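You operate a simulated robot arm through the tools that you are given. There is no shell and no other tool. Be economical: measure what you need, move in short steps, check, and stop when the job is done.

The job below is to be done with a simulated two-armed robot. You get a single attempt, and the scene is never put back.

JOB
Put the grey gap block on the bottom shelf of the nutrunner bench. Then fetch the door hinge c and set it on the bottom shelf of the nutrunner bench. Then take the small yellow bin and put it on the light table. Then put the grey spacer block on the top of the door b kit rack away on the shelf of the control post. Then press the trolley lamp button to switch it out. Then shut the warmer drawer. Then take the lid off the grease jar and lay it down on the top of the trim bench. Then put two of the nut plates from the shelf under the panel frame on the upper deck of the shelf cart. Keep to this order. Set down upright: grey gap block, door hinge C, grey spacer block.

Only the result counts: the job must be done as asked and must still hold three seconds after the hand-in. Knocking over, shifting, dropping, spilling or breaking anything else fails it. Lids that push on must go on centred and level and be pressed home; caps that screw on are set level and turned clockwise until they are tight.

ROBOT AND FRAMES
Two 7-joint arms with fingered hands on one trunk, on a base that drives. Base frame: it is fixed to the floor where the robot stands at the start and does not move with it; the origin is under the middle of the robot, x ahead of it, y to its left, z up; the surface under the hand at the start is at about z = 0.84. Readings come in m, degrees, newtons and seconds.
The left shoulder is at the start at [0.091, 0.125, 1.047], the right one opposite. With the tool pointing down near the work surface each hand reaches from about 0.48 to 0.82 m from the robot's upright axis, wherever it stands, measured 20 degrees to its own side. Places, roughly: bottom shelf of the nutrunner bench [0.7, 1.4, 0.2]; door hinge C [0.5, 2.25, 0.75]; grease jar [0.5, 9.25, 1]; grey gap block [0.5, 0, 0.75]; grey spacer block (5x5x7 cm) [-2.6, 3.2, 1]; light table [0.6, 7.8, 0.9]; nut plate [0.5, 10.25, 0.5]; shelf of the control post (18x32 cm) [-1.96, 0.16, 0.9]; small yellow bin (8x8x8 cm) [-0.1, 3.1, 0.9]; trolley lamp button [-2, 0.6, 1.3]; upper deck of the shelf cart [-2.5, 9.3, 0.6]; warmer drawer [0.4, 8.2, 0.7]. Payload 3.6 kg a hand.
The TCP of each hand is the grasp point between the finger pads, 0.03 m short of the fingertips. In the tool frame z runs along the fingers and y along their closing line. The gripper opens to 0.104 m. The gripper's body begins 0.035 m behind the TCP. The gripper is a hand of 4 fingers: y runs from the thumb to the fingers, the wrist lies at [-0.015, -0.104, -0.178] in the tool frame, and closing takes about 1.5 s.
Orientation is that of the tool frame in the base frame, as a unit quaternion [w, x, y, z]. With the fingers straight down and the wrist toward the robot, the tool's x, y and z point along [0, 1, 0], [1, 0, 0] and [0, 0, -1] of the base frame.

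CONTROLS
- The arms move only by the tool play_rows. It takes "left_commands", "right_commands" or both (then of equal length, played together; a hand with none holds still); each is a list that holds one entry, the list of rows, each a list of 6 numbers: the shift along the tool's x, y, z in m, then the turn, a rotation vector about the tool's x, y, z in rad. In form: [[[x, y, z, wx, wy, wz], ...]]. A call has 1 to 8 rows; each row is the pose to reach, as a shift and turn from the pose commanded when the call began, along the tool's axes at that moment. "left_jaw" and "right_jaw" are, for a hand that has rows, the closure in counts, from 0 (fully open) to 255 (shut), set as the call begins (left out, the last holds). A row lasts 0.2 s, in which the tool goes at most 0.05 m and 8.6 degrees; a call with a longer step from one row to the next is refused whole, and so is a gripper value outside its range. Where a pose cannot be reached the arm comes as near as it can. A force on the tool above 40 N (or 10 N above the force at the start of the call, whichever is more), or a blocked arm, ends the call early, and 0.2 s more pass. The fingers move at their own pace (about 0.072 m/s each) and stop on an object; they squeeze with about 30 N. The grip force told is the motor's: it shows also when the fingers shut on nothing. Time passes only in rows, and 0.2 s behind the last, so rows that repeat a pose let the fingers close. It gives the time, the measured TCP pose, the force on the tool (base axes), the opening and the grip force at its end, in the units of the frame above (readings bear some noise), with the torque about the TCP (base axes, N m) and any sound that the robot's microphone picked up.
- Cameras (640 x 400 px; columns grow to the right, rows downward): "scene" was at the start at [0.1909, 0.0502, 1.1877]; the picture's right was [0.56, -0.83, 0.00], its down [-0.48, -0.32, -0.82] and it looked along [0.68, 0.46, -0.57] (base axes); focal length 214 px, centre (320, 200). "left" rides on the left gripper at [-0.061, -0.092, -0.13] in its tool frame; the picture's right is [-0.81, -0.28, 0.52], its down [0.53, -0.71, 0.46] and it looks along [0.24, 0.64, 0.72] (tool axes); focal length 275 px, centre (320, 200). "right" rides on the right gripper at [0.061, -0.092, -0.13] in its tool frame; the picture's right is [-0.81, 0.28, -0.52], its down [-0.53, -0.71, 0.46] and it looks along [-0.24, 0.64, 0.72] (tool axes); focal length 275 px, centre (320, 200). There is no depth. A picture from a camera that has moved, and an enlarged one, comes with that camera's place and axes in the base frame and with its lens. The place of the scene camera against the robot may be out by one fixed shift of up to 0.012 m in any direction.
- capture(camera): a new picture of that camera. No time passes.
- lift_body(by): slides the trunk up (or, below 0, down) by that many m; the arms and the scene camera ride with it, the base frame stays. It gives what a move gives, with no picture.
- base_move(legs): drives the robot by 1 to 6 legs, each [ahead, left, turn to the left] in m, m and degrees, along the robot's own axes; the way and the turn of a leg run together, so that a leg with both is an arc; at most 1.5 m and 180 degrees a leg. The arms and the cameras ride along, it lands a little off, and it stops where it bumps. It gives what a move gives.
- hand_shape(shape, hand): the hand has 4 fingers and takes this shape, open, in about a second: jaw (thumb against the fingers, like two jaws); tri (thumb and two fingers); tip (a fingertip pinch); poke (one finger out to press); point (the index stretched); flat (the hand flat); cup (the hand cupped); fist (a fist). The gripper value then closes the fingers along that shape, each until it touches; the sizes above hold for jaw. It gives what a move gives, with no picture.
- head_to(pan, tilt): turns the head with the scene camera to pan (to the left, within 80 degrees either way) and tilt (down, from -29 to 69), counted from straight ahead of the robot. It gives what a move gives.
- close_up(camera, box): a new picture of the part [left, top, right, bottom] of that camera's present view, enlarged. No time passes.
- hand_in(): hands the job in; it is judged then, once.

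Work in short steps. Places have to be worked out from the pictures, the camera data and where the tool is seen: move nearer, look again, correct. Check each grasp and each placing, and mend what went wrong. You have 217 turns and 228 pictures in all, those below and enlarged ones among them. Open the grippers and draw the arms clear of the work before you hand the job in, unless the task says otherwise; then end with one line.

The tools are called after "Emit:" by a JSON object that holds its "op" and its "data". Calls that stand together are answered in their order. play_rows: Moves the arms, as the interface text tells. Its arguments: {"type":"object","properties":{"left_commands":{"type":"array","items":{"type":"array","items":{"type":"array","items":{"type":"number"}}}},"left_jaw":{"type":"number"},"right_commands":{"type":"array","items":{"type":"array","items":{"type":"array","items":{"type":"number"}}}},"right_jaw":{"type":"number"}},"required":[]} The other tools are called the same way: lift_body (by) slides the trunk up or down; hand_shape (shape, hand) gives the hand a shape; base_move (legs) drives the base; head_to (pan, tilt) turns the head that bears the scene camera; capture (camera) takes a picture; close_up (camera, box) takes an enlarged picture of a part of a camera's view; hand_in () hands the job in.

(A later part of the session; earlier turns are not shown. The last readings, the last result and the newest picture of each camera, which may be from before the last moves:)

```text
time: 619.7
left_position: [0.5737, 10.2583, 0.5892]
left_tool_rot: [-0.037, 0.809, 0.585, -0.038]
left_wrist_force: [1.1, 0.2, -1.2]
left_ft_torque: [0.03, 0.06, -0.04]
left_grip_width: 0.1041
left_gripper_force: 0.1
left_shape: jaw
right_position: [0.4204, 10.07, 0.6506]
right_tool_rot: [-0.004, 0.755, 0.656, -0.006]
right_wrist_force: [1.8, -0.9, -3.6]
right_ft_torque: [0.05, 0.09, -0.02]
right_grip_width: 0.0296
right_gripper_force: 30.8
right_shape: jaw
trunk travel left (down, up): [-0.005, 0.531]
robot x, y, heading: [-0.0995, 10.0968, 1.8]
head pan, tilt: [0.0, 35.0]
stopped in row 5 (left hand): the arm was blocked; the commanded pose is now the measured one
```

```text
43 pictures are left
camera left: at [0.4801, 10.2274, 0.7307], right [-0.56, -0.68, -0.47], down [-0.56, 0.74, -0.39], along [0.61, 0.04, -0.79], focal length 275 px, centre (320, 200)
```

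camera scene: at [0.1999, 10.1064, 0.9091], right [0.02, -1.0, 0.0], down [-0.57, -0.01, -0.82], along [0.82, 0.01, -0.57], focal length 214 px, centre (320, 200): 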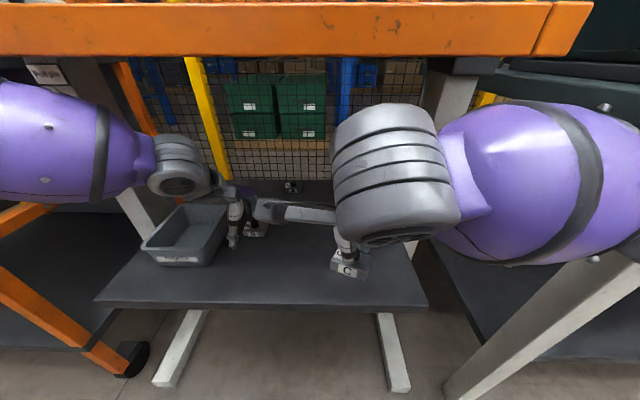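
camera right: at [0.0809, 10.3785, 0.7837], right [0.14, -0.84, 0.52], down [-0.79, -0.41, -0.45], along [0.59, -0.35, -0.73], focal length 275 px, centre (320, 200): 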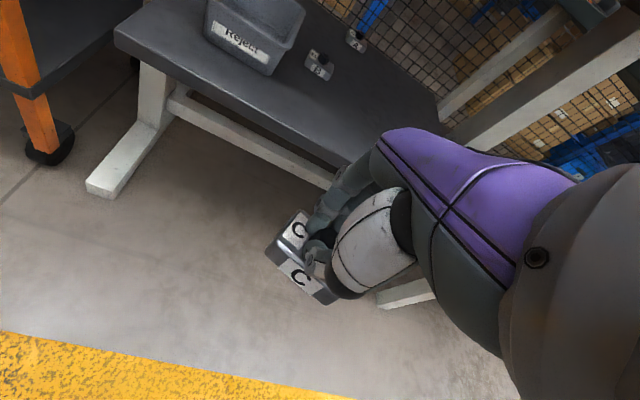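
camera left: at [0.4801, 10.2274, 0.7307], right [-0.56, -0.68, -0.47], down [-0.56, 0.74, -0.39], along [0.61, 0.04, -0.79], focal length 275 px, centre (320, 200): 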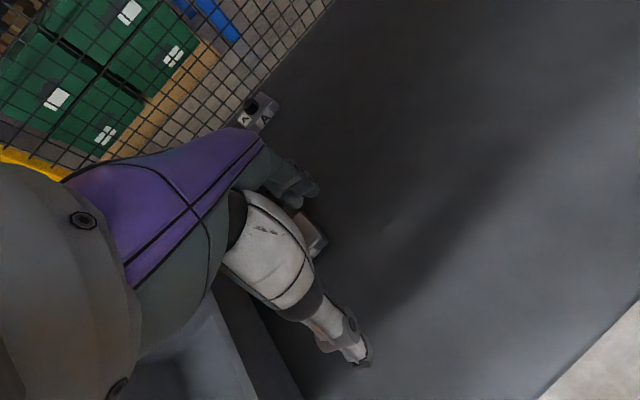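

The left arm is blocked by the frame post, so I withdraw; I'll deliver C first and fetch B with the right hand afterwards.

Emit:
{"op": "base_move", "data": {"legs": [[-0.4, 0, 0]]}}

Emit:
{"op": "capture", "data": {"camera": "scene"}}

```text
time: 622.1
left_position: [0.1784, 10.2477, 0.5941]
left_tool_rot: [-0.034, 0.809, 0.586, -0.035]
left_wrist_force: [0.4, -0.4, -0.3]
left_ft_torque: [0.02, -0.01, -0.04]
left_grip_width: 0.1044
left_gripper_force: 0.1
left_shape: jaw
right_position: [0.0241, 10.0593, 0.6525]
right_tool_rot: [-0.002, 0.755, 0.656, -0.002]
right_wrist_force: [0.0, -0.4, -3.1]
right_ft_torque: [0.02, 0.02, 0.03]
right_grip_width: 0.0294
right_gripper_force: 29.4
right_shape: jaw
trunk travel left (down, up): [-0.005, 0.531]
robot x, y, heading: [-0.4927, 10.0884, 1.7]
head pan, tilt: [0.0, 35.0]
```

```text
42 pictures are left
camera scene: at [-0.2048, 10.0988, 0.909], right [0.03, -1.0, 0.0], down [-0.57, -0.02, -0.82], along [0.82, 0.02, -0.57], focal length 214 px, centre (320, 200)
```

scene: 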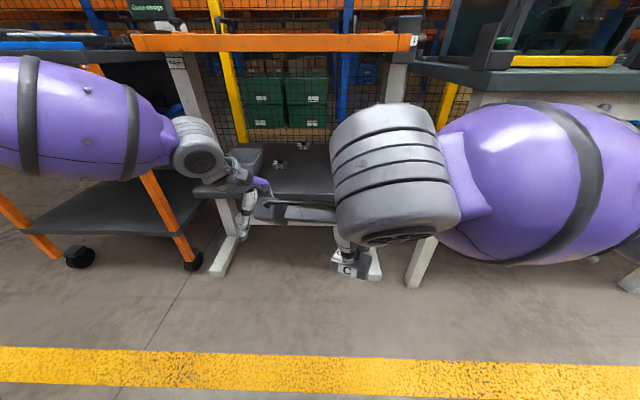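

B and A are still in place. I tuck the left arm back, back off further, and turn around to look for the shelf cart.

Emit:
{"op": "play_rows", "data": {"left_commands": [[[0.008, -0.03, -0.02, -0.025, 0, -0.08], [0.016, -0.06, -0.04, -0.05, 0, -0.16], [0.024, -0.095, -0.06, -0.075, 0, -0.24], [0.032, -0.13, -0.08, -0.098, 0.001, -0.317], [0.045, -0.17, -0.1, -0.098, 0.001, -0.317], [0.058, -0.21, -0.11, -0.098, 0.001, -0.317], [0.07, -0.25, -0.12, -0.098, 0.001, -0.317], [0.08, -0.29, -0.13, -0.098, 0.001, -0.317]]]}}

Emit:
{"op": "base_move", "data": {"legs": [[-0.25, 0, 0], [0, 0, 178]]}}

Emit:
{"op": "head_to", "data": {"pan": 10, "tilt": 20}}

Emit:
{"op": "capture", "data": {"camera": "scene"}}

```text
time: 623.9
left_position: [-0.0564, 10.4105, 0.7501]
left_tool_rot: [-0.001, 0.707, 0.707, 0.002]
left_wrist_force: [-0.2, 0.0, 0.5]
left_ft_torque: [-0.01, 0.01, -0.02]
left_grip_width: 0.1042
left_gripper_force: 0.1
left_shape: jaw
right_position: [0.0246, 10.0588, 0.6538]
right_tool_rot: [-0.001, 0.755, 0.656, -0.002]
right_wrist_force: [0.8, 0.1, -3.6]
right_ft_torque: [0.02, 0.02, 0.01]
right_grip_width: 0.0295
right_gripper_force: 29.6
right_shape: jaw
trunk travel left (down, up): [-0.005, 0.531]
robot x, y, heading: [-0.4936, 10.0869, 1.5]
head pan, tilt: [0.0, 35.0]
```

```text
time: 633.0
left_position: [-1.1984, 9.7837, 0.7503]
left_tool_rot: [-0.002, -0.69, 0.723, 0.0]
left_wrist_force: [0.1, 0.6, -0.3]
left_ft_torque: [0.0, 0.0, 0.02]
left_grip_width: 0.104
left_gripper_force: 0.1
left_shape: jaw
right_position: [-1.2625, 10.1373, 0.6531]
right_tool_rot: [0.001, -0.638, 0.77, -0.001]
right_wrist_force: [0.1, 0.3, -3.3]
right_ft_torque: [-0.02, -0.05, 0.0]
right_grip_width: 0.0294
right_gripper_force: 30.4
right_shape: jaw
trunk travel left (down, up): [-0.005, 0.531]
robot x, y, heading: [-0.7483, 10.0793, 178.8]
head pan, tilt: [0.0, 35.0]
```

```text
time: 633.8
left_position: [-1.1979, 9.784, 0.751]
left_tool_rot: [-0.001, -0.69, 0.724, 0.0]
left_wrist_force: [0.4, 1.0, -0.4]
left_ft_torque: [-0.02, -0.01, 0.02]
left_grip_width: 0.1039
left_gripper_force: 0.1
left_shape: jaw
right_position: [-1.2634, 10.1373, 0.6538]
right_tool_rot: [0.003, -0.638, 0.77, -0.002]
right_wrist_force: [-0.3, 0.4, -3.2]
right_ft_torque: [-0.02, -0.04, 0.0]
right_grip_width: 0.0293
right_gripper_force: 29.8
right_shape: jaw
trunk travel left (down, up): [-0.005, 0.531]
robot x, y, heading: [-0.7446, 10.0813, 178.7]
head pan, tilt: [10.0, 20.0]
```

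```text
41 pictures are left
camera scene: at [-1.052, 10.074, 0.9328], right [-0.15, 0.99, 0.0], down [0.34, 0.05, -0.94], along [-0.93, -0.14, -0.34], focal length 214 px, centre (320, 200)
```

scene: 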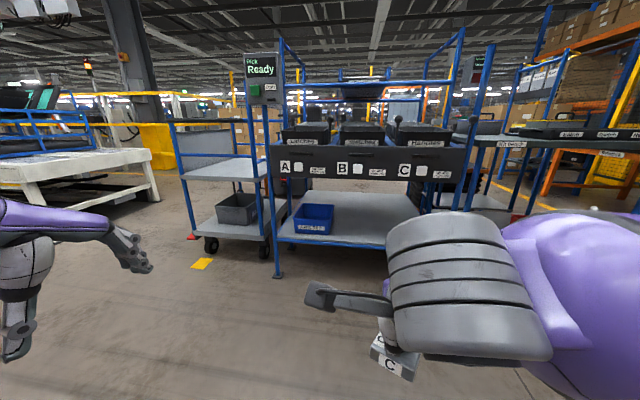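

The shelf cart (blue, empty upper deck) is at about x -2.25…-2.6, y 9.05–9.55. I drive toward it, staying toward its left part, away from the pick station.

Emit:
{"op": "base_move", "data": {"legs": [[0, 1.0, 1.3], [0.55, 0, 0]]}}

Emit:
{"op": "head_to", "data": {"pan": 0, "tilt": 30}}

Emit:
{"op": "capture", "data": {"camera": "scene"}}

```text
time: 645.5
left_position: [-1.7362, 8.7651, 0.7506]
left_tool_rot: [-0.001, -0.703, 0.711, 0.0]
left_wrist_force: [-0.8, 0.0, 0.1]
left_ft_torque: [0.01, -0.01, 0.02]
left_grip_width: 0.1039
left_gripper_force: 0.0
left_shape: jaw
right_position: [-1.8147, 9.1168, 0.6536]
right_tool_rot: [0.002, -0.653, 0.758, -0.002]
right_wrist_force: [-0.8, 0.2, -4.1]
right_ft_torque: [-0.03, -0.02, -0.04]
right_grip_width: 0.0296
right_gripper_force: 30.2
right_shape: jaw
trunk travel left (down, up): [-0.005, 0.531]
robot x, y, heading: [-1.2962, 9.0801, -179.2]
head pan, tilt: [10.0, 20.0]
```

```text
time: 646.3
left_position: [-1.736, 8.766, 0.75]
left_tool_rot: [-0.001, -0.703, 0.711, 0.0]
left_wrist_force: [-0.1, 0.1, -0.5]
left_ft_torque: [0.02, 0.02, 0.0]
left_grip_width: 0.1038
left_gripper_force: 0.1
left_shape: jaw
right_position: [-1.8139, 9.1175, 0.6533]
right_tool_rot: [0.002, -0.652, 0.758, -0.002]
right_wrist_force: [0.8, 1.1, -3.4]
right_ft_torque: [-0.01, 0.01, 0.03]
right_grip_width: 0.0293
right_gripper_force: 30.3
right_shape: jaw
trunk travel left (down, up): [-0.005, 0.531]
robot x, y, heading: [-1.2957, 9.0794, -179.0]
head pan, tilt: [0.0, 30.0]
```

```text
40 pictures are left
camera scene: at [-1.5998, 9.078, 0.9168], right [-0.02, 1.0, 0.0], down [0.5, 0.01, -0.87], along [-0.87, -0.02, -0.5], focal length 214 px, centre (320, 200)
```

scene: 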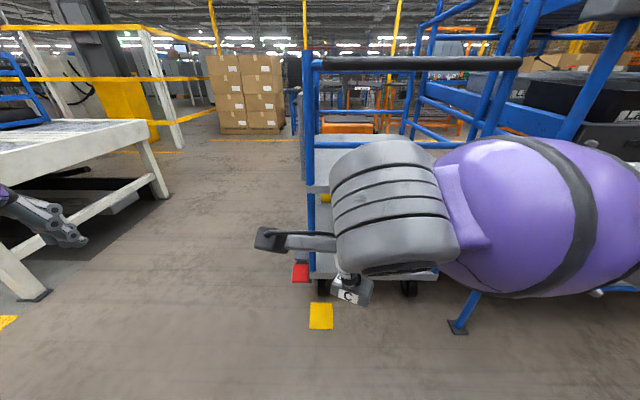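

The cart has a handle frame on this side. I raise the trunk to look at the deck from above.

Emit:
{"op": "lift_body", "data": {"by": 0.45}}

Emit:
{"op": "head_to", "data": {"pan": -8, "tilt": 40}}

Emit:
{"op": "capture", "data": {"camera": "scene"}}

Emit:
{"op": "capture", "data": {"camera": "right"}}

```text
refused: 0.45 is not a number from -0.4 to 0.4
```

```text
time: 647.0
left_position: [-1.7359, 8.7655, 0.7499]
left_tool_rot: [0.0, -0.703, 0.711, 0.0]
left_wrist_force: [0.8, 0.0, 0.4]
left_ft_torque: [0.02, -0.01, 0.02]
left_grip_width: 0.1041
left_gripper_force: 0.0
left_shape: jaw
right_position: [-1.8136, 9.1173, 0.6531]
right_tool_rot: [0.002, -0.652, 0.758, -0.001]
right_wrist_force: [0.3, 0.2, -3.2]
right_ft_torque: [-0.01, 0.0, -0.01]
right_grip_width: 0.0293
right_gripper_force: 29.9
right_shape: jaw
trunk travel left (down, up): [-0.005, 0.531]
robot x, y, heading: [-1.2952, 9.0797, -178.9]
head pan, tilt: [-8.0, 40.0]
```

```text
39 pictures are left
camera scene: at [-1.5937, 9.0899, 0.9015], right [0.12, 0.99, 0.0], down [0.64, -0.08, -0.77], along [-0.76, 0.09, -0.64], focal length 214 px, centre (320, 200)
```

scene: 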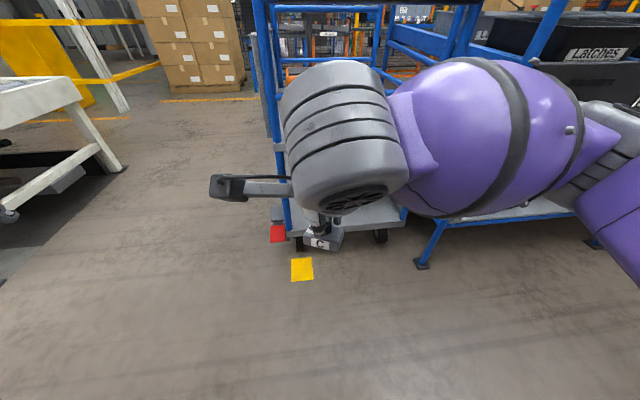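

```text
38 pictures are left
camera right: at [-1.732, 9.0431, 0.7846], right [-0.15, 0.84, 0.52], down [0.79, 0.42, -0.45], along [-0.6, 0.34, -0.73], focal length 275 px, centre (320, 200)
```

right: 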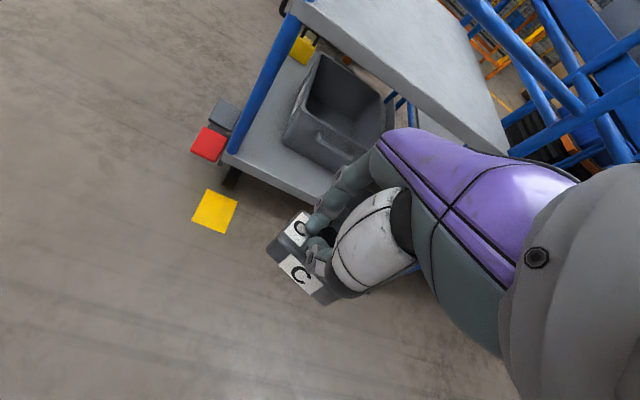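

The deck front is at x ≈ -2.22 with a post at its left end (y ≈ 9.05). To keep my right elbow away from the pick station I'll approach at a heading of ~160°. I turn, raise and extend the hand, and re-look.

Emit:
{"op": "base_move", "data": {"legs": [[0, 0, -21]]}}

Emit:
{"op": "play_rows", "data": {"right_commands": [[[0.004, 0.03, -0.015, 0, 0, 0], [0.009, 0.064, -0.03, 0, 0, 0], [0.0135, 0.096, -0.045, 0, 0, 0], [0.018, 0.1287, -0.055, 0, 0, 0], [0.018, 0.1287, -0.055, 0, 0, 0]]]}}

Emit:
{"op": "base_move", "data": {"legs": [[0.15, 0.185, 0]]}}

Emit:
{"op": "head_to", "data": {"pan": 10, "tilt": 25}}

Emit:
{"op": "capture", "data": {"camera": "scene"}}

Emit:
{"op": "capture", "data": {"camera": "right"}}

```text
time: 648.5
left_position: [-1.8203, 8.9451, 0.7505]
left_tool_rot: [-0.001, -0.562, 0.827, 0.0]
left_wrist_force: [0.7, -0.1, -0.2]
left_ft_torque: [-0.03, -0.01, -0.03]
left_grip_width: 0.1041
left_gripper_force: 0.1
left_shape: jaw
right_position: [-1.7659, 9.3005, 0.6541]
right_tool_rot: [0.002, -0.503, 0.864, -0.001]
right_wrist_force: [-0.6, 0.5, -2.5]
right_ft_torque: [0.0, 0.02, 0.0]
right_grip_width: 0.029
right_gripper_force: 29.7
right_shape: jaw
trunk travel left (down, up): [-0.005, 0.531]
robot x, y, heading: [-1.296, 9.0825, 160.1]
head pan, tilt: [-8.0, 40.0]
```

```text
time: 649.7
left_position: [-1.8195, 8.946, 0.7504]
left_tool_rot: [-0.001, -0.562, 0.827, 0.0]
left_wrist_force: [-0.6, 0.9, 0.8]
left_ft_torque: [-0.02, 0.04, -0.03]
left_grip_width: 0.1042
left_gripper_force: 0.0
left_shape: jaw
right_position: [-1.8849, 9.3497, 0.7086]
right_tool_rot: [0.003, -0.503, 0.865, -0.001]
right_wrist_force: [0.2, -0.2, -3.7]
right_ft_torque: [-0.04, -0.01, -0.01]
right_grip_width: 0.0292
right_gripper_force: 29.9
right_shape: jaw
trunk travel left (down, up): [-0.005, 0.531]
robot x, y, heading: [-1.2972, 9.0836, 160.1]
head pan, tilt: [-8.0, 40.0]
```

```text
time: 652.0
left_position: [-2.0249, 8.8188, 0.7509]
left_tool_rot: [-0.001, -0.562, 0.827, 0.0]
left_wrist_force: [-0.6, 0.3, -0.3]
left_ft_torque: [0.01, 0.0, 0.02]
left_grip_width: 0.1039
left_gripper_force: 0.0
left_shape: jaw
right_position: [-2.0905, 9.2243, 0.707]
right_tool_rot: [0.002, -0.502, 0.865, -0.002]
right_wrist_force: [0.8, 0.1, -3.5]
right_ft_torque: [-0.03, 0.0, 0.0]
right_grip_width: 0.0291
right_gripper_force: 30.0
right_shape: jaw
trunk travel left (down, up): [-0.005, 0.531]
robot x, y, heading: [-1.5005, 8.9596, 160.0]
head pan, tilt: [-8.0, 40.0]
```

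```text
time: 652.8
left_position: [-2.0249, 8.8189, 0.7506]
left_tool_rot: [-0.001, -0.562, 0.827, 0.0]
left_wrist_force: [0.5, 0.4, -1.2]
left_ft_torque: [-0.02, 0.01, 0.02]
left_grip_width: 0.1041
left_gripper_force: 0.2
left_shape: jaw
right_position: [-2.0906, 9.2248, 0.7076]
right_tool_rot: [0.002, -0.503, 0.864, -0.002]
right_wrist_force: [-0.2, 0.3, -2.5]
right_ft_torque: [-0.03, -0.04, -0.02]
right_grip_width: 0.0291
right_gripper_force: 29.8
right_shape: jaw
trunk travel left (down, up): [-0.005, 0.531]
robot x, y, heading: [-1.5039, 8.9569, 159.9]
head pan, tilt: [10.0, 25.0]
```

```text
37 pictures are left
camera scene: at [-1.7928, 9.0449, 0.9247], right [0.17, 0.98, 0.0], down [0.42, -0.07, -0.91], along [-0.89, 0.16, -0.42], focal length 214 px, centre (320, 200)
```

scene: 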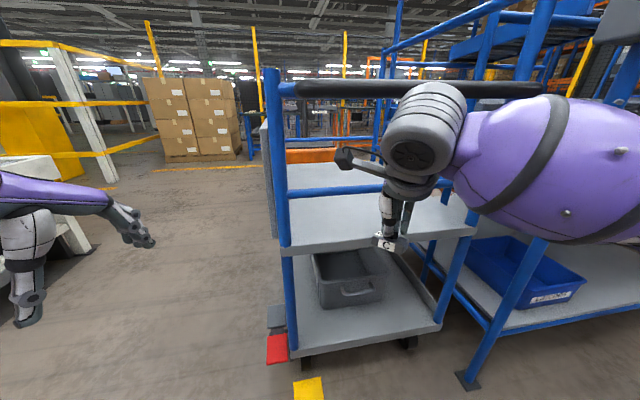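

```text
36 pictures are left
camera right: at [-2.041, 9.1267, 0.8388], right [0.16, 0.84, 0.52], down [0.89, 0.11, -0.45], along [-0.44, 0.53, -0.73], focal length 275 px, centre (320, 200)
```

right: 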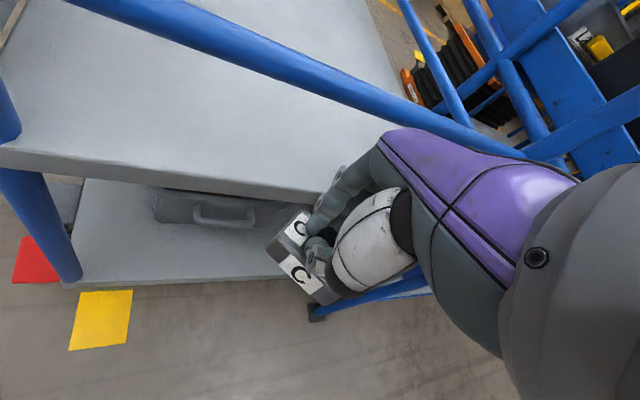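

The front of the cart has a rail and a handle, so I'll place from its open long side (facing +y from y ≈ 8.4). I turn to face +y here, back off, and retract both hands.

Emit:
{"op": "base_move", "data": {"legs": [[-0.1, 0, 0], [0, 0, -70], [-0.6, 0, 0]]}}

Emit:
{"op": "play_rows", "data": {"left_commands": [[[0, -0.04, -0.03, 0, 0, 0], [0, -0.08, -0.06, 0, 0, 0], [0, -0.12, -0.08, 0, 0, 0], [0, -0.16, -0.1, 0, 0, 0]]], "right_commands": [[[-0.005, -0.035, 0, 0, 0, 0], [-0.009, -0.065, 0, 0, 0, 0], [-0.014, -0.1, 0, 0, 0, 0], [-0.018, -0.13, 0, 0, 0, 0]]]}}

Emit:
{"op": "head_to", "data": {"pan": 50, "tilt": 25}}

Emit:
{"op": "capture", "data": {"camera": "scene"}}

```text
time: 660.0
left_position: [-1.7167, 8.7682, 0.7507]
left_tool_rot: [-0.001, 0.021, 1.0, 0.001]
left_wrist_force: [0.0, 0.5, 0.4]
left_ft_torque: [-0.01, 0.03, -0.01]
left_grip_width: 0.1041
left_gripper_force: 0.1
left_shape: jaw
right_position: [-1.3565, 8.9641, 0.708]
right_tool_rot: [0.001, 0.092, 0.996, -0.003]
right_wrist_force: [0.2, 0.1, -3.6]
right_ft_torque: [-0.03, 0.01, 0.01]
right_grip_width: 0.0292
right_gripper_force: 30.0
right_shape: jaw
trunk travel left (down, up): [-0.005, 0.531]
robot x, y, heading: [-1.4165, 8.319, 89.2]
head pan, tilt: [10.0, 25.0]
```

```text
time: 661.0
left_position: [-1.7217, 8.6223, 0.8243]
left_tool_rot: [0.03, 0.044, 0.999, -0.008]
left_wrist_force: [-0.5, -1.2, 0.7]
left_ft_torque: [0.07, 0.02, 0.04]
left_grip_width: 0.1037
left_gripper_force: 0.1
left_shape: jaw
left hand out of reach, approached as far as the arm can: row 3, 4
right_position: [-1.3614, 8.8315, 0.7083]
right_tool_rot: [0.0, 0.092, 0.996, -0.004]
right_wrist_force: [-0.5, 0.7, -4.6]
right_ft_torque: [-0.02, 0.01, 0.01]
right_grip_width: 0.0289
right_gripper_force: 29.8
right_shape: jaw
trunk travel left (down, up): [-0.005, 0.531]
robot x, y, heading: [-1.4164, 8.3186, 89.2]
head pan, tilt: [10.0, 25.0]
```

```text
time: 662.1
left_position: [-1.7221, 8.6239, 0.8249]
left_tool_rot: [0.029, 0.043, 0.999, -0.006]
left_wrist_force: [-0.4, -0.9, -0.5]
left_ft_torque: [0.01, 0.01, 0.02]
left_grip_width: 0.1039
left_gripper_force: 0.0
left_shape: jaw
right_position: [-1.3615, 8.8319, 0.7086]
right_tool_rot: [0.001, 0.092, 0.996, -0.004]
right_wrist_force: [0.2, -0.2, -3.0]
right_ft_torque: [0.0, 0.02, -0.01]
right_grip_width: 0.029
right_gripper_force: 30.7
right_shape: jaw
trunk travel left (down, up): [-0.005, 0.531]
robot x, y, heading: [-1.4128, 8.3221, 89.3]
head pan, tilt: [50.0, 25.0]
```

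```text
35 pictures are left
camera scene: at [-1.4884, 8.588, 0.9248], right [0.66, 0.76, 0.0], down [0.32, -0.28, -0.91], along [-0.68, 0.59, -0.42], focal length 214 px, centre (320, 200)
```

scene: 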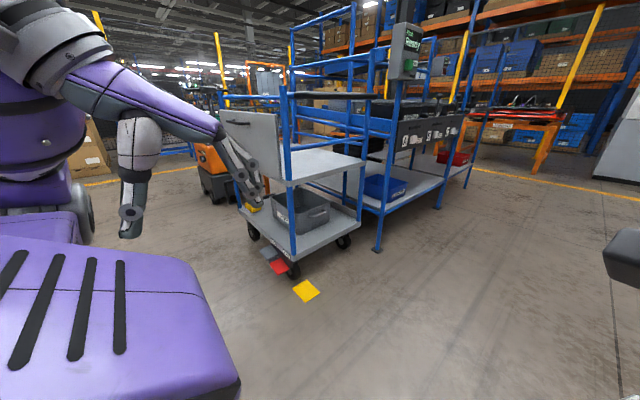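

The near long side has a panel. I zoom to understand which sides of the upper deck are open.

Emit:
{"op": "close_up", "data": {"camera": "scene", "box": [200, 60, 400, 290]}}

```text
1.74 times, centred on (300, 175) of scene
camera zoom: at [-1.4884, 8.588, 0.9248], right [0.66, 0.76, 0.0], down [0.32, -0.28, -0.91], along [-0.68, 0.59, -0.42], focal length 373 px, centre (355, 244)
```

zoom: 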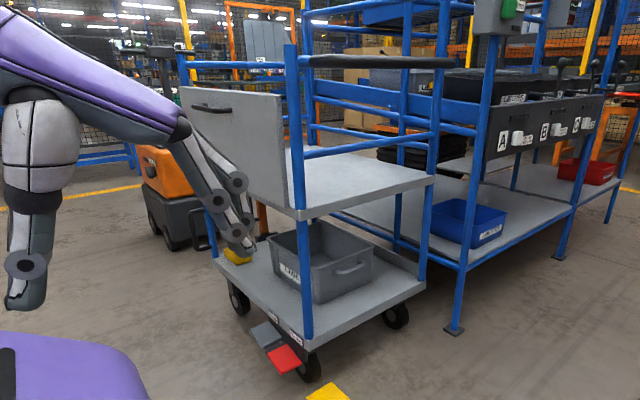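

The only way onto the upper deck is from above, over the panel (top z ≈ 0.875; deck z ≈ 0.607). With the trunk fully raised, my forearm will slope steeply over it. I raise the trunk and drive to the cart's side.

Emit:
{"op": "lift_body", "data": {"by": 0.4}}

Emit:
{"op": "lift_body", "data": {"by": 0.12}}

Emit:
{"op": "base_move", "data": {"legs": [[0, 1.06, 0.7]]}}

Emit:
{"op": "head_to", "data": {"pan": -5, "tilt": 45}}

Emit:
{"op": "capture", "data": {"camera": "scene"}}

```text
time: 665.9
left_position: [-1.7277, 8.618, 1.2318]
left_tool_rot: [-0.001, 0.022, 1.0, 0.001]
left_wrist_force: [0.6, -0.3, -0.5]
left_ft_torque: [-0.01, 0.02, 0.01]
left_grip_width: 0.1041
left_gripper_force: 0.0
left_shape: jaw
right_position: [-1.3615, 8.8334, 1.1087]
right_tool_rot: [0.0, 0.091, 0.996, -0.004]
right_wrist_force: [-0.2, -0.8, -3.2]
right_ft_torque: [-0.03, 0.02, 0.03]
right_grip_width: 0.0292
right_gripper_force: 29.8
right_shape: jaw
trunk travel left (down, up): [-0.405, 0.131]
robot x, y, heading: [-1.4121, 8.3183, 89.0]
head pan, tilt: [50.0, 25.0]
```

```text
time: 667.4
left_position: [-1.7294, 8.6176, 1.3513]
left_tool_rot: [-0.001, 0.022, 1.0, 0.0]
left_wrist_force: [0.5, -0.7, 0.7]
left_ft_torque: [-0.01, -0.01, -0.02]
left_grip_width: 0.1041
left_gripper_force: 0.2
left_shape: jaw
right_position: [-1.3611, 8.8341, 1.226]
right_tool_rot: [0.001, 0.091, 0.996, -0.005]
right_wrist_force: [-0.6, -0.2, -3.1]
right_ft_torque: [0.0, 0.03, -0.01]
right_grip_width: 0.029
right_gripper_force: 30.2
right_shape: jaw
trunk travel left (down, up): [-0.525, 0.011]
robot x, y, heading: [-1.42, 8.3207, 89.2]
head pan, tilt: [50.0, 25.0]
```

```text
time: 676.9
left_position: [-2.7774, 8.6156, 1.3519]
left_tool_rot: [-0.001, 0.011, 1.0, 0.001]
left_wrist_force: [-0.6, -0.2, 0.6]
left_ft_torque: [0.06, 0.0, -0.03]
left_grip_width: 0.1042
left_gripper_force: 0.1
left_shape: jaw
right_position: [-2.4163, 8.839, 1.2287]
right_tool_rot: [0.001, 0.082, 0.997, -0.003]
right_wrist_force: [0.6, 0.8, -3.3]
right_ft_torque: [-0.02, 0.0, 0.0]
right_grip_width: 0.0291
right_gripper_force: 29.9
right_shape: jaw
trunk travel left (down, up): [-0.525, 0.011]
robot x, y, heading: [-2.4569, 8.3212, 90.3]
head pan, tilt: [50.0, 25.0]
```

```text
time: 678.1
left_position: [-2.7773, 8.6155, 1.3527]
left_tool_rot: [-0.001, 0.011, 1.0, 0.0]
left_wrist_force: [0.1, 0.2, -0.8]
left_ft_torque: [0.02, 0.01, 0.04]
left_grip_width: 0.1039
left_gripper_force: 0.1
left_shape: jaw
right_position: [-2.4159, 8.8405, 1.228]
right_tool_rot: [0.001, 0.081, 0.997, -0.003]
right_wrist_force: [0.4, -0.6, -2.5]
right_ft_torque: [0.0, 0.02, 0.01]
right_grip_width: 0.0289
right_gripper_force: 30.0
right_shape: jaw
trunk travel left (down, up): [-0.525, 0.011]
robot x, y, heading: [-2.4621, 8.3255, 90.4]
head pan, tilt: [-5.0, 45.0]
```

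```text
33 pictures are left
camera scene: at [-2.459, 8.4226, 1.4373], right [1.0, -0.08, 0.0], down [-0.06, -0.7, -0.71], along [0.06, 0.7, -0.71], focal length 214 px, centre (320, 200)
```

scene: 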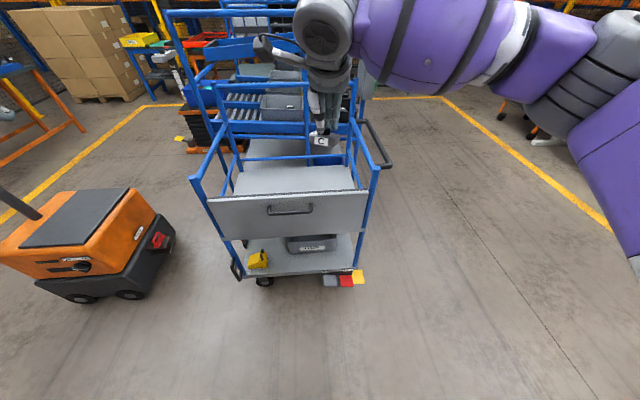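

Clear view: the gate panel's plane is y ≈ 9.01 (top 0.875), deck x from -2.83 to -2.25. I position the robot so the hand can drop in at about (-2.50, 9.24).

Emit:
{"op": "base_move", "data": {"legs": [[0.31, 0.08, 0]]}}

Emit:
{"op": "play_rows", "data": {"right_commands": [[[0.006, 0.042, 0.0, 0, 0, 0], [0.012, 0.084, 0.0, 0, 0, 0], [0.012, 0.084, 0.05, 0, 0, 0], [0.012, 0.084, 0.1, 0, 0, 0], [0.012, 0.084, 0.15, 0, 0, 0], [0.012, 0.084, 0.2, 0, 0, 0], [0.012, 0.084, 0.2, 0, 0, 0]]]}}

Emit:
{"op": "capture", "data": {"camera": "scene"}}

```text
time: 680.2
left_position: [-2.8593, 8.9266, 1.3533]
left_tool_rot: [-0.001, 0.011, 1.0, 0.0]
left_wrist_force: [1.5, 0.2, 0.0]
left_ft_torque: [0.02, 0.01, 0.0]
left_grip_width: 0.1039
left_gripper_force: 0.1
left_shape: jaw
right_position: [-2.4963, 9.1501, 1.229]
right_tool_rot: [0.0, 0.083, 0.997, -0.003]
right_wrist_force: [0.0, 0.1, -3.2]
right_ft_torque: [-0.03, 0.04, 0.0]
right_grip_width: 0.029
right_gripper_force: 30.2
right_shape: jaw
trunk travel left (down, up): [-0.525, 0.011]
robot x, y, heading: [-2.539, 8.6324, 90.1]
head pan, tilt: [-5.0, 45.0]
```

```text
time: 681.9
left_position: [-2.8602, 8.926, 1.3532]
left_tool_rot: [-0.001, 0.012, 1.0, 0.001]
left_wrist_force: [0.6, 0.6, 0.5]
left_ft_torque: [0.02, 0.0, -0.05]
left_grip_width: 0.104
left_gripper_force: 0.2
left_shape: jaw
right_position: [-2.4956, 9.2307, 1.0277]
right_tool_rot: [0.0, 0.082, 0.997, -0.003]
right_wrist_force: [0.4, -0.1, -2.7]
right_ft_torque: [0.0, 0.02, -0.03]
right_grip_width: 0.0288
right_gripper_force: 30.7
right_shape: jaw
trunk travel left (down, up): [-0.525, 0.011]
robot x, y, heading: [-2.5391, 8.6351, 90.2]
head pan, tilt: [-5.0, 45.0]
```

```text
32 pictures are left
camera scene: at [-2.5407, 8.7322, 1.4373], right [1.0, -0.08, 0.0], down [-0.06, -0.7, -0.71], along [0.06, 0.7, -0.71], focal length 214 px, centre (320, 200)
```

scene: 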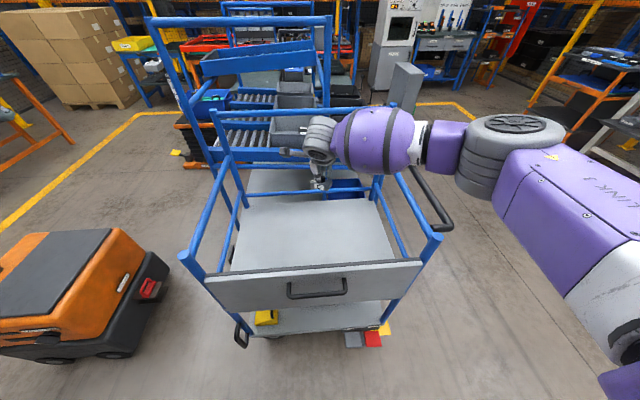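

The forearm reaches in from the right, so I shift 0.18 m left to keep the elbow clear of the cart's right rail, then lower part-way.

Emit:
{"op": "base_move", "data": {"legs": [[0, 0.18, 0]]}}

Emit:
{"op": "play_rows", "data": {"right_commands": [[[0, 0, 0.05, 0, 0, 0], [0, 0, 0.1, 0, 0, 0], [0, 0, 0.15, 0, 0, 0], [0, 0, 0.2, 0, 0, 0], [0, 0, 0.23, 0, 0, 0]]]}}

Emit:
{"op": "capture", "data": {"camera": "scene"}}

Emit:
{"op": "capture", "data": {"camera": "right"}}

```text
time: 684.1
left_position: [-3.0398, 8.9263, 1.3533]
left_tool_rot: [-0.001, 0.013, 1.0, 0.001]
left_wrist_force: [-0.2, -0.1, 0.5]
left_ft_torque: [0.0, 0.01, -0.01]
left_grip_width: 0.1037
left_gripper_force: 0.0
left_shape: jaw
right_position: [-2.6749, 9.2303, 1.0282]
right_tool_rot: [0.001, 0.082, 0.997, -0.004]
right_wrist_force: [-1.4, 0.7, -3.9]
right_ft_torque: [-0.06, 0.02, -0.03]
right_grip_width: 0.0289
right_gripper_force: 29.7
right_shape: jaw
trunk travel left (down, up): [-0.525, 0.011]
robot x, y, heading: [-2.7198, 8.6365, 90.1]
head pan, tilt: [-5.0, 45.0]
```

```text
time: 685.3
left_position: [-3.0409, 8.9264, 1.3526]
left_tool_rot: [-0.001, 0.014, 1.0, 0.001]
left_wrist_force: [0.5, 0.0, 0.5]
left_ft_torque: [0.0, -0.02, -0.01]
left_grip_width: 0.1037
left_gripper_force: 0.0
left_shape: jaw
right_position: [-2.6772, 9.2302, 0.7947]
right_tool_rot: [0.0, 0.082, 0.997, -0.002]
right_wrist_force: [-0.7, -0.6, -3.3]
right_ft_torque: [-0.03, 0.02, 0.0]
right_grip_width: 0.0286
right_gripper_force: 29.8
right_shape: jaw
trunk travel left (down, up): [-0.525, 0.011]
robot x, y, heading: [-2.7223, 8.6381, 90.2]
head pan, tilt: [-5.0, 45.0]
```

```text
31 pictures are left
camera scene: at [-2.7228, 8.7318, 1.4373], right [1.0, -0.09, 0.0], down [-0.06, -0.7, -0.71], along [0.06, 0.7, -0.71], focal length 214 px, centre (320, 200)
```

scene: 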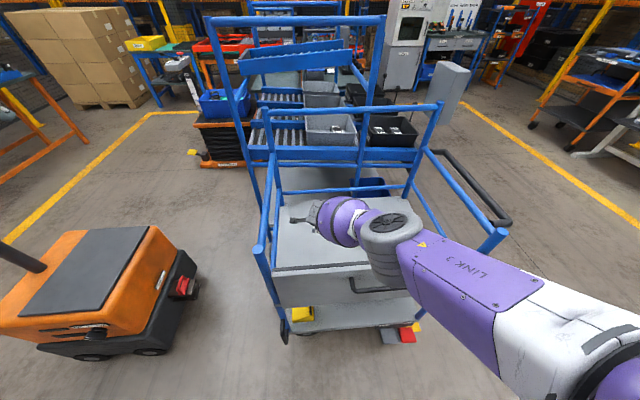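

```text
30 pictures are left
camera right: at [-2.7524, 9.1509, 0.9254], right [0.84, 0.14, 0.52], down [0.41, -0.79, -0.45], along [0.35, 0.59, -0.73], focal length 275 px, centre (320, 200)
```

right: 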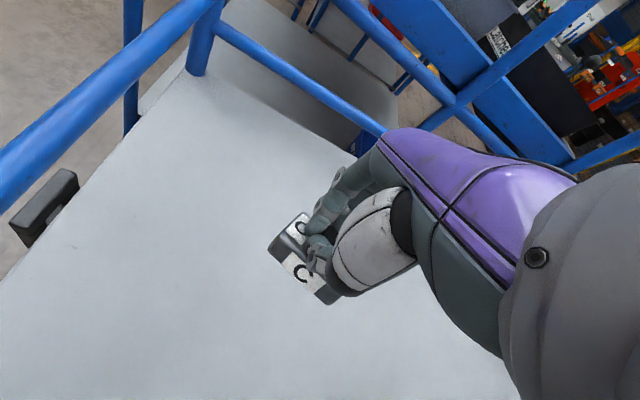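

The arm passes over the gate without contact and the plate is above the clear deck. I lower on, slowing near contact.

Emit:
{"op": "play_rows", "data": {"right_commands": [[[0, 0, 0.03, 0, 0, 0], [0, 0, 0.06, 0, 0, 0], [0, 0, 0.085, 0, 0, 0], [0, 0, 0.095, 0, 0, 0], [0, 0, 0.1, 0, 0, 0]]]}}

Emit:
{"op": "play_rows", "data": {"right_commands": [[[0, 0, 0.004, 0, 0, 0], [0, 0, 0.008, 0, 0, 0], [0, 0, 0.012, 0, 0, 0], [0, 0, 0.016, 0, 0, 0]]]}}

Emit:
{"op": "capture", "data": {"camera": "right"}}

```text
time: 686.5
left_position: [-3.039, 8.9264, 1.3527]
left_tool_rot: [-0.001, 0.013, 1.0, 0.0]
left_wrist_force: [-0.2, 0.0, 0.4]
left_ft_torque: [0.0, 0.02, -0.01]
left_grip_width: 0.1041
left_gripper_force: 0.1
left_shape: jaw
right_position: [-2.6738, 9.1932, 0.7412]
right_tool_rot: [0.001, 0.083, 0.997, -0.002]
right_wrist_force: [0.3, -0.4, -2.8]
right_ft_torque: [-0.05, 0.05, -0.03]
right_grip_width: 0.0284
right_gripper_force: 29.8
right_shape: jaw
right hand out of reach, approached as far as the arm can: row 1, 2, 3, 4, 5
trunk travel left (down, up): [-0.525, 0.011]
robot x, y, heading: [-2.7213, 8.6303, 90.2]
head pan, tilt: [-5.0, 45.0]
```

```text
time: 687.5
left_position: [-3.0404, 8.9261, 1.3526]
left_tool_rot: [-0.001, 0.014, 1.0, 0.001]
left_wrist_force: [0.3, 0.1, 0.1]
left_ft_torque: [-0.03, -0.01, 0.01]
left_grip_width: 0.1038
left_gripper_force: 0.1
left_shape: jaw
right_position: [-2.6673, 9.1883, 0.7311]
right_tool_rot: [0.0, 0.083, 0.997, -0.002]
right_wrist_force: [-0.8, -0.2, -3.5]
right_ft_torque: [0.01, 0.04, 0.01]
right_grip_width: 0.0284
right_gripper_force: 29.8
right_shape: jaw
right hand out of reach, approached as far as the arm can: row 1, 2, 3, 4
trunk travel left (down, up): [-0.525, 0.011]
robot x, y, heading: [-2.7233, 8.6321, 90.1]
head pan, tilt: [-5.0, 45.0]
```

```text
29 pictures are left
camera right: at [-2.7416, 9.1089, 0.863], right [0.84, 0.14, 0.52], down [0.41, -0.79, -0.45], along [0.35, 0.59, -0.73], focal length 275 px, centre (320, 200)
```

right: 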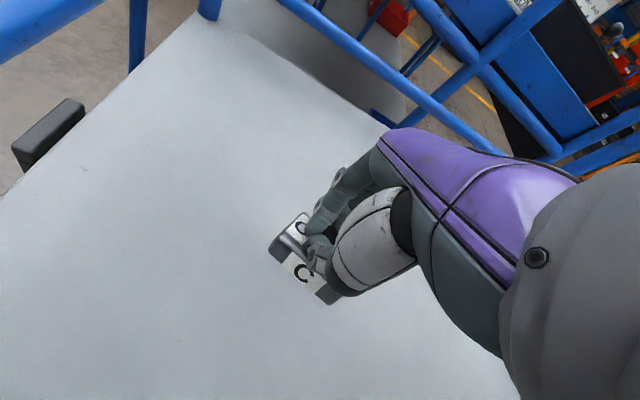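

The arm is at full stretch at z 0.73. I inch the base 3 cm forward and lower the trunk instead.

Emit:
{"op": "base_move", "data": {"legs": [[0.03, 0, 0]]}}

Emit:
{"op": "lift_body", "data": {"by": -0.045}}

Emit:
{"op": "capture", "data": {"camera": "right"}}

Emit:
{"op": "capture", "data": {"camera": "scene"}}

```text
time: 688.3
left_position: [-3.0402, 8.9549, 1.3535]
left_tool_rot: [-0.002, 0.013, 1.0, 0.002]
left_wrist_force: [-0.6, -0.6, -0.5]
left_ft_torque: [-0.01, 0.01, 0.0]
left_grip_width: 0.1043
left_gripper_force: 0.1
left_shape: jaw
right_position: [-2.6669, 9.217, 0.7322]
right_tool_rot: [0.0, 0.084, 0.996, -0.002]
right_wrist_force: [0.0, 0.2, -3.3]
right_ft_torque: [0.0, 0.04, -0.01]
right_grip_width: 0.0283
right_gripper_force: 30.2
right_shape: jaw
trunk travel left (down, up): [-0.525, 0.011]
robot x, y, heading: [-2.7216, 8.6641, 90.1]
head pan, tilt: [-5.0, 45.0]
```

```text
time: 689.2
left_position: [-3.0395, 8.9553, 1.3076]
left_tool_rot: [-0.001, 0.013, 1.0, 0.002]
left_wrist_force: [-0.2, 0.2, 0.4]
left_ft_torque: [0.0, 0.01, -0.01]
left_grip_width: 0.104
left_gripper_force: 0.0
left_shape: jaw
right_position: [-2.667, 9.2156, 0.6887]
right_tool_rot: [0.001, 0.084, 0.996, -0.001]
right_wrist_force: [-0.1, -0.4, -2.8]
right_ft_torque: [0.0, 0.04, 0.01]
right_grip_width: 0.0282
right_gripper_force: 30.0
right_shape: jaw
trunk travel left (down, up): [-0.48, 0.056]
robot x, y, heading: [-2.7244, 8.6628, 90.0]
head pan, tilt: [-5.0, 45.0]
```

```text
28 pictures are left
camera right: at [-2.7414, 9.1378, 0.8186], right [0.84, 0.14, 0.52], down [0.41, -0.79, -0.45], along [0.35, 0.59, -0.73], focal length 275 px, centre (320, 200)
```

right: 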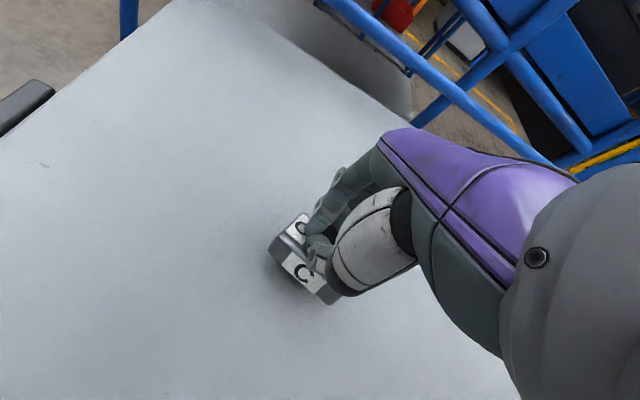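

```text
27 pictures are left
camera scene: at [-2.7218, 8.8028, 1.3878], right [1.0, -0.09, 0.0], down [-0.06, -0.7, -0.71], along [0.06, 0.7, -0.71], focal length 214 px, centre (320, 200)
```

scene: 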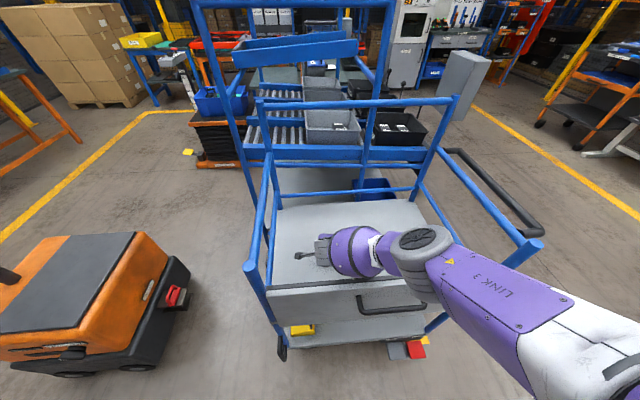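

Geometry is safe (elbow ≈ 1.1 m high, forearm well over the gate). I lower the trunk in small steps to contact.

Emit:
{"op": "lift_body", "data": {"by": -0.012}}

Emit:
{"op": "lift_body", "data": {"by": -0.006}}

```text
time: 689.8
left_position: [-3.0391, 8.9543, 1.2951]
left_tool_rot: [0.0, 0.013, 1.0, 0.001]
left_wrist_force: [-0.2, -0.4, 0.0]
left_ft_torque: [0.01, -0.01, -0.02]
left_grip_width: 0.1039
left_gripper_force: 0.2
left_shape: jaw
right_position: [-2.6669, 9.2174, 0.6754]
right_tool_rot: [0.001, 0.083, 0.997, -0.003]
right_wrist_force: [0.0, -0.6, -1.3]
right_ft_torque: [0.03, 0.1, 0.0]
right_grip_width: 0.0285
right_gripper_force: 29.7
right_shape: jaw
trunk travel left (down, up): [-0.468, 0.068]
robot x, y, heading: [-2.7199, 8.6658, 90.1]
head pan, tilt: [-5.0, 45.0]
```

```text
time: 690.3
left_position: [-3.0408, 8.9533, 1.2906]
left_tool_rot: [-0.001, 0.014, 1.0, 0.001]
left_wrist_force: [0.2, -0.8, 0.2]
left_ft_torque: [0.02, -0.02, -0.02]
left_grip_width: 0.104
left_gripper_force: 0.1
left_shape: jaw
right_position: [-2.6687, 9.2177, 0.6705]
right_tool_rot: [0.001, 0.083, 0.997, -0.002]
right_wrist_force: [-1.2, -3.4, 8.4]
right_ft_torque: [0.22, 0.02, -0.01]
right_grip_width: 0.029
right_gripper_force: 29.1
right_shape: jaw
trunk travel left (down, up): [-0.462, 0.074]
robot x, y, heading: [-2.7215, 8.6618, 90.3]
head pan, tilt: [-5.0, 45.0]
```

The plate is on the deck (8 N). I open and lift clear.

Emit:
{"op": "play_rows", "data": {"right_commands": [[[0, 0, 0, 0, 0, 0], [0, 0, 0, 0, 0, 0], [0, 0, 0, 0, 0, 0], [0, 0, 0, 0, 0, 0], [0, 0, 0, 0, 0, 0]]], "right_jaw": 30}}

Emit:
{"op": "lift_body", "data": {"by": 0.07}}

Emit:
{"op": "play_rows", "data": {"right_commands": [[[0, 0, -0.05, 0, 0, 0], [0, 0, -0.1, 0, 0, 0], [0, 0, -0.15, 0, 0, 0], [0, 0, -0.2, 0, 0, 0], [0, 0, -0.25, 0, 0, 0], [0, 0, -0.3, 0, 0, 0], [0, 0, -0.35, 0, 0, 0]]]}}

Emit:
{"op": "capture", "data": {"camera": "right"}}

```text
time: 691.5
left_position: [-3.0395, 8.9559, 1.2888]
left_tool_rot: [-0.001, 0.013, 1.0, 0.001]
left_wrist_force: [-0.1, 1.3, 1.0]
left_ft_torque: [-0.01, 0.05, 0.05]
left_grip_width: 0.1041
left_gripper_force: 0.1
left_shape: jaw
right_position: [-2.6657, 9.2168, 0.6683]
right_tool_rot: [0.001, 0.083, 0.997, -0.004]
right_wrist_force: [0.2, -1.3, 0.0]
right_ft_torque: [0.01, -0.01, 0.0]
right_grip_width: 0.0918
right_gripper_force: 0.1
right_shape: jaw
trunk travel left (down, up): [-0.462, 0.074]
robot x, y, heading: [-2.7194, 8.6634, 90.1]
head pan, tilt: [-5.0, 45.0]
```

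```text
time: 692.6
left_position: [-3.0385, 8.9556, 1.3594]
left_tool_rot: [-0.001, 0.014, 1.0, 0.0]
left_wrist_force: [0.2, 0.6, 0.1]
left_ft_torque: [-0.04, 0.02, -0.01]
left_grip_width: 0.1039
left_gripper_force: 0.0
left_shape: jaw
right_position: [-2.6677, 9.2261, 0.7536]
right_tool_rot: [-0.001, 0.083, 0.997, 0.01]
right_wrist_force: [-0.4, -1.1, -0.3]
right_ft_torque: [0.04, 0.0, 0.04]
right_grip_width: 0.0916
right_gripper_force: 0.1
right_shape: jaw
trunk travel left (down, up): [-0.532, 0.004]
robot x, y, heading: [-2.7212, 8.6622, 89.9]
head pan, tilt: [-5.0, 45.0]
```

```text
time: 694.2
left_position: [-3.04, 8.954, 1.36]
left_tool_rot: [-0.001, 0.013, 1.0, 0.002]
left_wrist_force: [-0.4, -0.1, 0.4]
left_ft_torque: [-0.02, -0.03, -0.01]
left_grip_width: 0.1039
left_gripper_force: 0.1
left_shape: jaw
right_position: [-2.6685, 9.2176, 1.1046]
right_tool_rot: [0.001, 0.083, 0.996, 0.011]
right_wrist_force: [0.4, -0.5, 0.2]
right_ft_torque: [0.0, 0.01, 0.02]
right_grip_width: 0.0917
right_gripper_force: 0.0
right_shape: jaw
trunk travel left (down, up): [-0.532, 0.004]
robot x, y, heading: [-2.7223, 8.6603, 90.0]
head pan, tilt: [-5.0, 45.0]
```

```text
26 pictures are left
camera right: at [-2.7415, 9.1342, 1.2342], right [0.84, 0.13, 0.52], down [0.41, -0.78, -0.47], along [0.35, 0.61, -0.71], focal length 275 px, centre (320, 200)
```

right: 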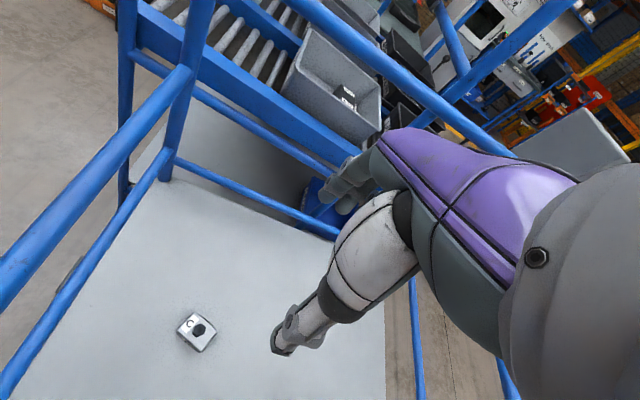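

C stands on the upper deck. Now back for B: I back off, go right, turn to face +x and return to the panel frame.

Emit:
{"op": "base_move", "data": {"legs": [[-0.36, 0, 0], [0, -1.3, 0], [0, 0, -90], [0.3, 1.0, 0], [0.3, 1.0, 0]]}}

Emit:
{"op": "lift_body", "data": {"by": -0.4}}

Emit:
{"op": "lift_body", "data": {"by": -0.13}}

```text
time: 729.0
left_position: [-0.5073, 10.6332, 1.3598]
left_tool_rot: [0.0, 0.725, 0.689, 0.001]
left_wrist_force: [-0.7, -0.5, -0.3]
left_ft_torque: [0.02, -0.01, 0.0]
left_grip_width: 0.1042
left_gripper_force: 0.0
left_shape: jaw
right_position: [-0.254, 10.2542, 1.1052]
right_tool_rot: [0.008, 0.771, 0.637, 0.009]
right_wrist_force: [-1.1, 0.6, 0.3]
right_ft_torque: [0.01, 0.0, 0.01]
right_grip_width: 0.0918
right_gripper_force: 0.1
right_shape: jaw
trunk travel left (down, up): [-0.532, 0.004]
robot x, y, heading: [-0.808, 10.3214, -1.4]
head pan, tilt: [-5.0, 45.0]
```

```text
time: 732.9
left_position: [-0.4789, 10.6329, 0.9364]
left_tool_rot: [-0.029, 0.724, 0.688, -0.028]
left_wrist_force: [-0.2, -0.5, 0.8]
left_ft_torque: [-0.01, -0.02, 0.04]
left_grip_width: 0.1037
left_gripper_force: 0.0
left_shape: jaw
right_position: [-0.2534, 10.2542, 0.7052]
right_tool_rot: [0.008, 0.771, 0.636, 0.009]
right_wrist_force: [0.2, 0.2, -0.7]
right_ft_torque: [-0.02, 0.03, 0.01]
right_grip_width: 0.0916
right_gripper_force: 0.1
right_shape: jaw
trunk travel left (down, up): [-0.132, 0.404]
robot x, y, heading: [-0.8085, 10.3232, -1.2]
head pan, tilt: [-5.0, 45.0]
```

```text
time: 734.4
left_position: [-0.4776, 10.6328, 0.8053]
left_tool_rot: [-0.029, 0.724, 0.689, -0.027]
left_wrist_force: [1.1, -0.6, -0.9]
left_ft_torque: [0.02, -0.01, 0.01]
left_grip_width: 0.104
left_gripper_force: 0.1
left_shape: jaw
right_position: [-0.2542, 10.2534, 0.5741]
right_tool_rot: [0.008, 0.771, 0.636, 0.008]
right_wrist_force: [0.3, -0.5, 0.8]
right_ft_torque: [0.03, 0.02, -0.03]
right_grip_width: 0.0917
right_gripper_force: 0.0
right_shape: jaw
trunk travel left (down, up): [-0.002, 0.534]
robot x, y, heading: [-0.8084, 10.3213, -1.4]
head pan, tilt: [-5.0, 45.0]
```

I raise, straighten and extend the right hand for B, and tuck the left hand outward.

Emit:
{"op": "play_rows", "data": {"right_commands": [[[0.005, 0.03, -0.017, 0.0225, 0, 0], [0.01, 0.06, -0.034, 0.0225, 0, 0], [0.015, 0.09, -0.051, 0.0225, 0, 0], [0.02, 0.118, -0.066, 0.0225, 0, 0]]], "left_commands": [[[0.03, -0.02, 0, 0, 0, 0], [0.06, -0.04, 0, 0, 0, 0], [0.09, -0.06, 0, 0, 0, 0], [0.11, -0.08, 0, 0, 0, 0]]], "right_jaw": 0}}

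Emit:
{"op": "base_move", "data": {"legs": [[0.55, 0.0, 1.4]]}}

Emit:
{"op": "capture", "data": {"camera": "right"}}

```text
time: 735.4
left_position: [-0.5537, 10.7486, 0.8124]
left_tool_rot: [-0.029, 0.725, 0.688, -0.028]
left_wrist_force: [0.5, 0.6, 0.2]
left_ft_torque: [0.02, 0.02, 0.01]
left_grip_width: 0.1039
left_gripper_force: 0.0
left_shape: jaw
right_position: [-0.1341, 10.2521, 0.6421]
right_tool_rot: [-0.001, 0.771, 0.637, 0.002]
right_wrist_force: [-0.1, 0.6, 0.4]
right_ft_torque: [0.0, 0.0, 0.01]
right_grip_width: 0.1037
right_gripper_force: 0.1
right_shape: jaw
trunk travel left (down, up): [-0.002, 0.534]
robot x, y, heading: [-0.8061, 10.3291, -1.5]
head pan, tilt: [-5.0, 45.0]
```

```text
time: 738.6
left_position: [-0.0165, 10.7427, 0.8132]
left_tool_rot: [-0.029, 0.72, 0.693, -0.027]
left_wrist_force: [0.7, -0.2, 0.3]
left_ft_torque: [0.01, 0.0, 0.0]
left_grip_width: 0.1042
left_gripper_force: 0.0
left_shape: jaw
right_position: [0.4093, 10.2532, 0.6423]
right_tool_rot: [-0.002, 0.767, 0.642, 0.001]
right_wrist_force: [-0.1, 0.4, -0.2]
right_ft_torque: [-0.02, -0.02, 0.0]
right_grip_width: 0.1038
right_gripper_force: 0.2
right_shape: jaw
trunk travel left (down, up): [-0.002, 0.534]
robot x, y, heading: [-0.2679, 10.3143, -0.5]
head pan, tilt: [-5.0, 45.0]
```

```text
25 pictures are left
camera right: at [0.3301, 10.3289, 0.7728], right [0.13, -0.85, 0.52], down [-0.8, -0.4, -0.46], along [0.59, -0.35, -0.72], focal length 275 px, centre (320, 200)
```

right: 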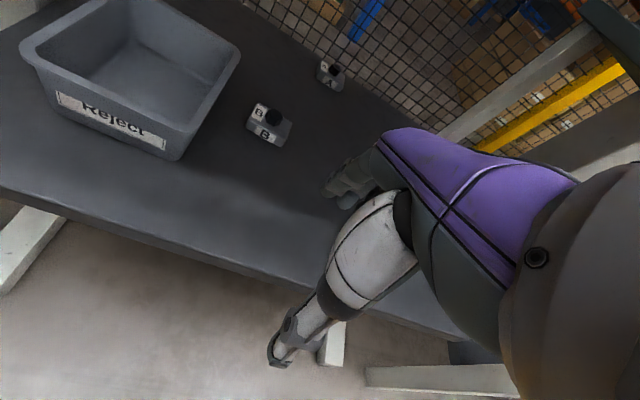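

B is at (0.638, 10.297), untouched. I drive 0.2 m further in, with the right hand above tray height.

Emit:
{"op": "base_move", "data": {"legs": [[0.2, 0.035, 0.4]]}}

Emit:
{"op": "capture", "data": {"camera": "right"}}

```text
time: 740.2
left_position: [0.1773, 10.7796, 0.8113]
left_tool_rot: [-0.029, 0.716, 0.697, -0.027]
left_wrist_force: [-1.1, 0.5, -0.8]
left_ft_torque: [0.02, -0.04, -0.02]
left_grip_width: 0.1042
left_gripper_force: 0.0
left_shape: jaw
right_position: [0.6057, 10.2918, 0.642]
right_tool_rot: [-0.001, 0.764, 0.645, 0.001]
right_wrist_force: [-0.9, 0.1, -0.4]
right_ft_torque: [0.02, 0.0, -0.01]
right_grip_width: 0.1037
right_gripper_force: 0.1
right_shape: jaw
trunk travel left (down, up): [-0.002, 0.534]
robot x, y, heading: [-0.0684, 10.3445, -0.2]
head pan, tilt: [-5.0, 45.0]
```

```text
24 pictures are left
camera right: at [0.5279, 10.3676, 0.7728], right [0.13, -0.85, 0.52], down [-0.79, -0.4, -0.46], along [0.6, -0.35, -0.72], focal length 275 px, centre (320, 200)
```

right: 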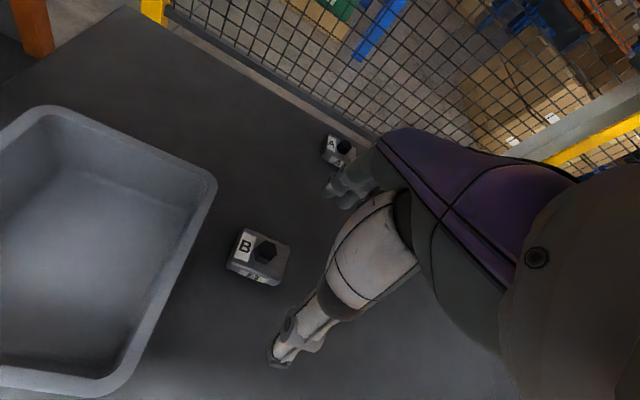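

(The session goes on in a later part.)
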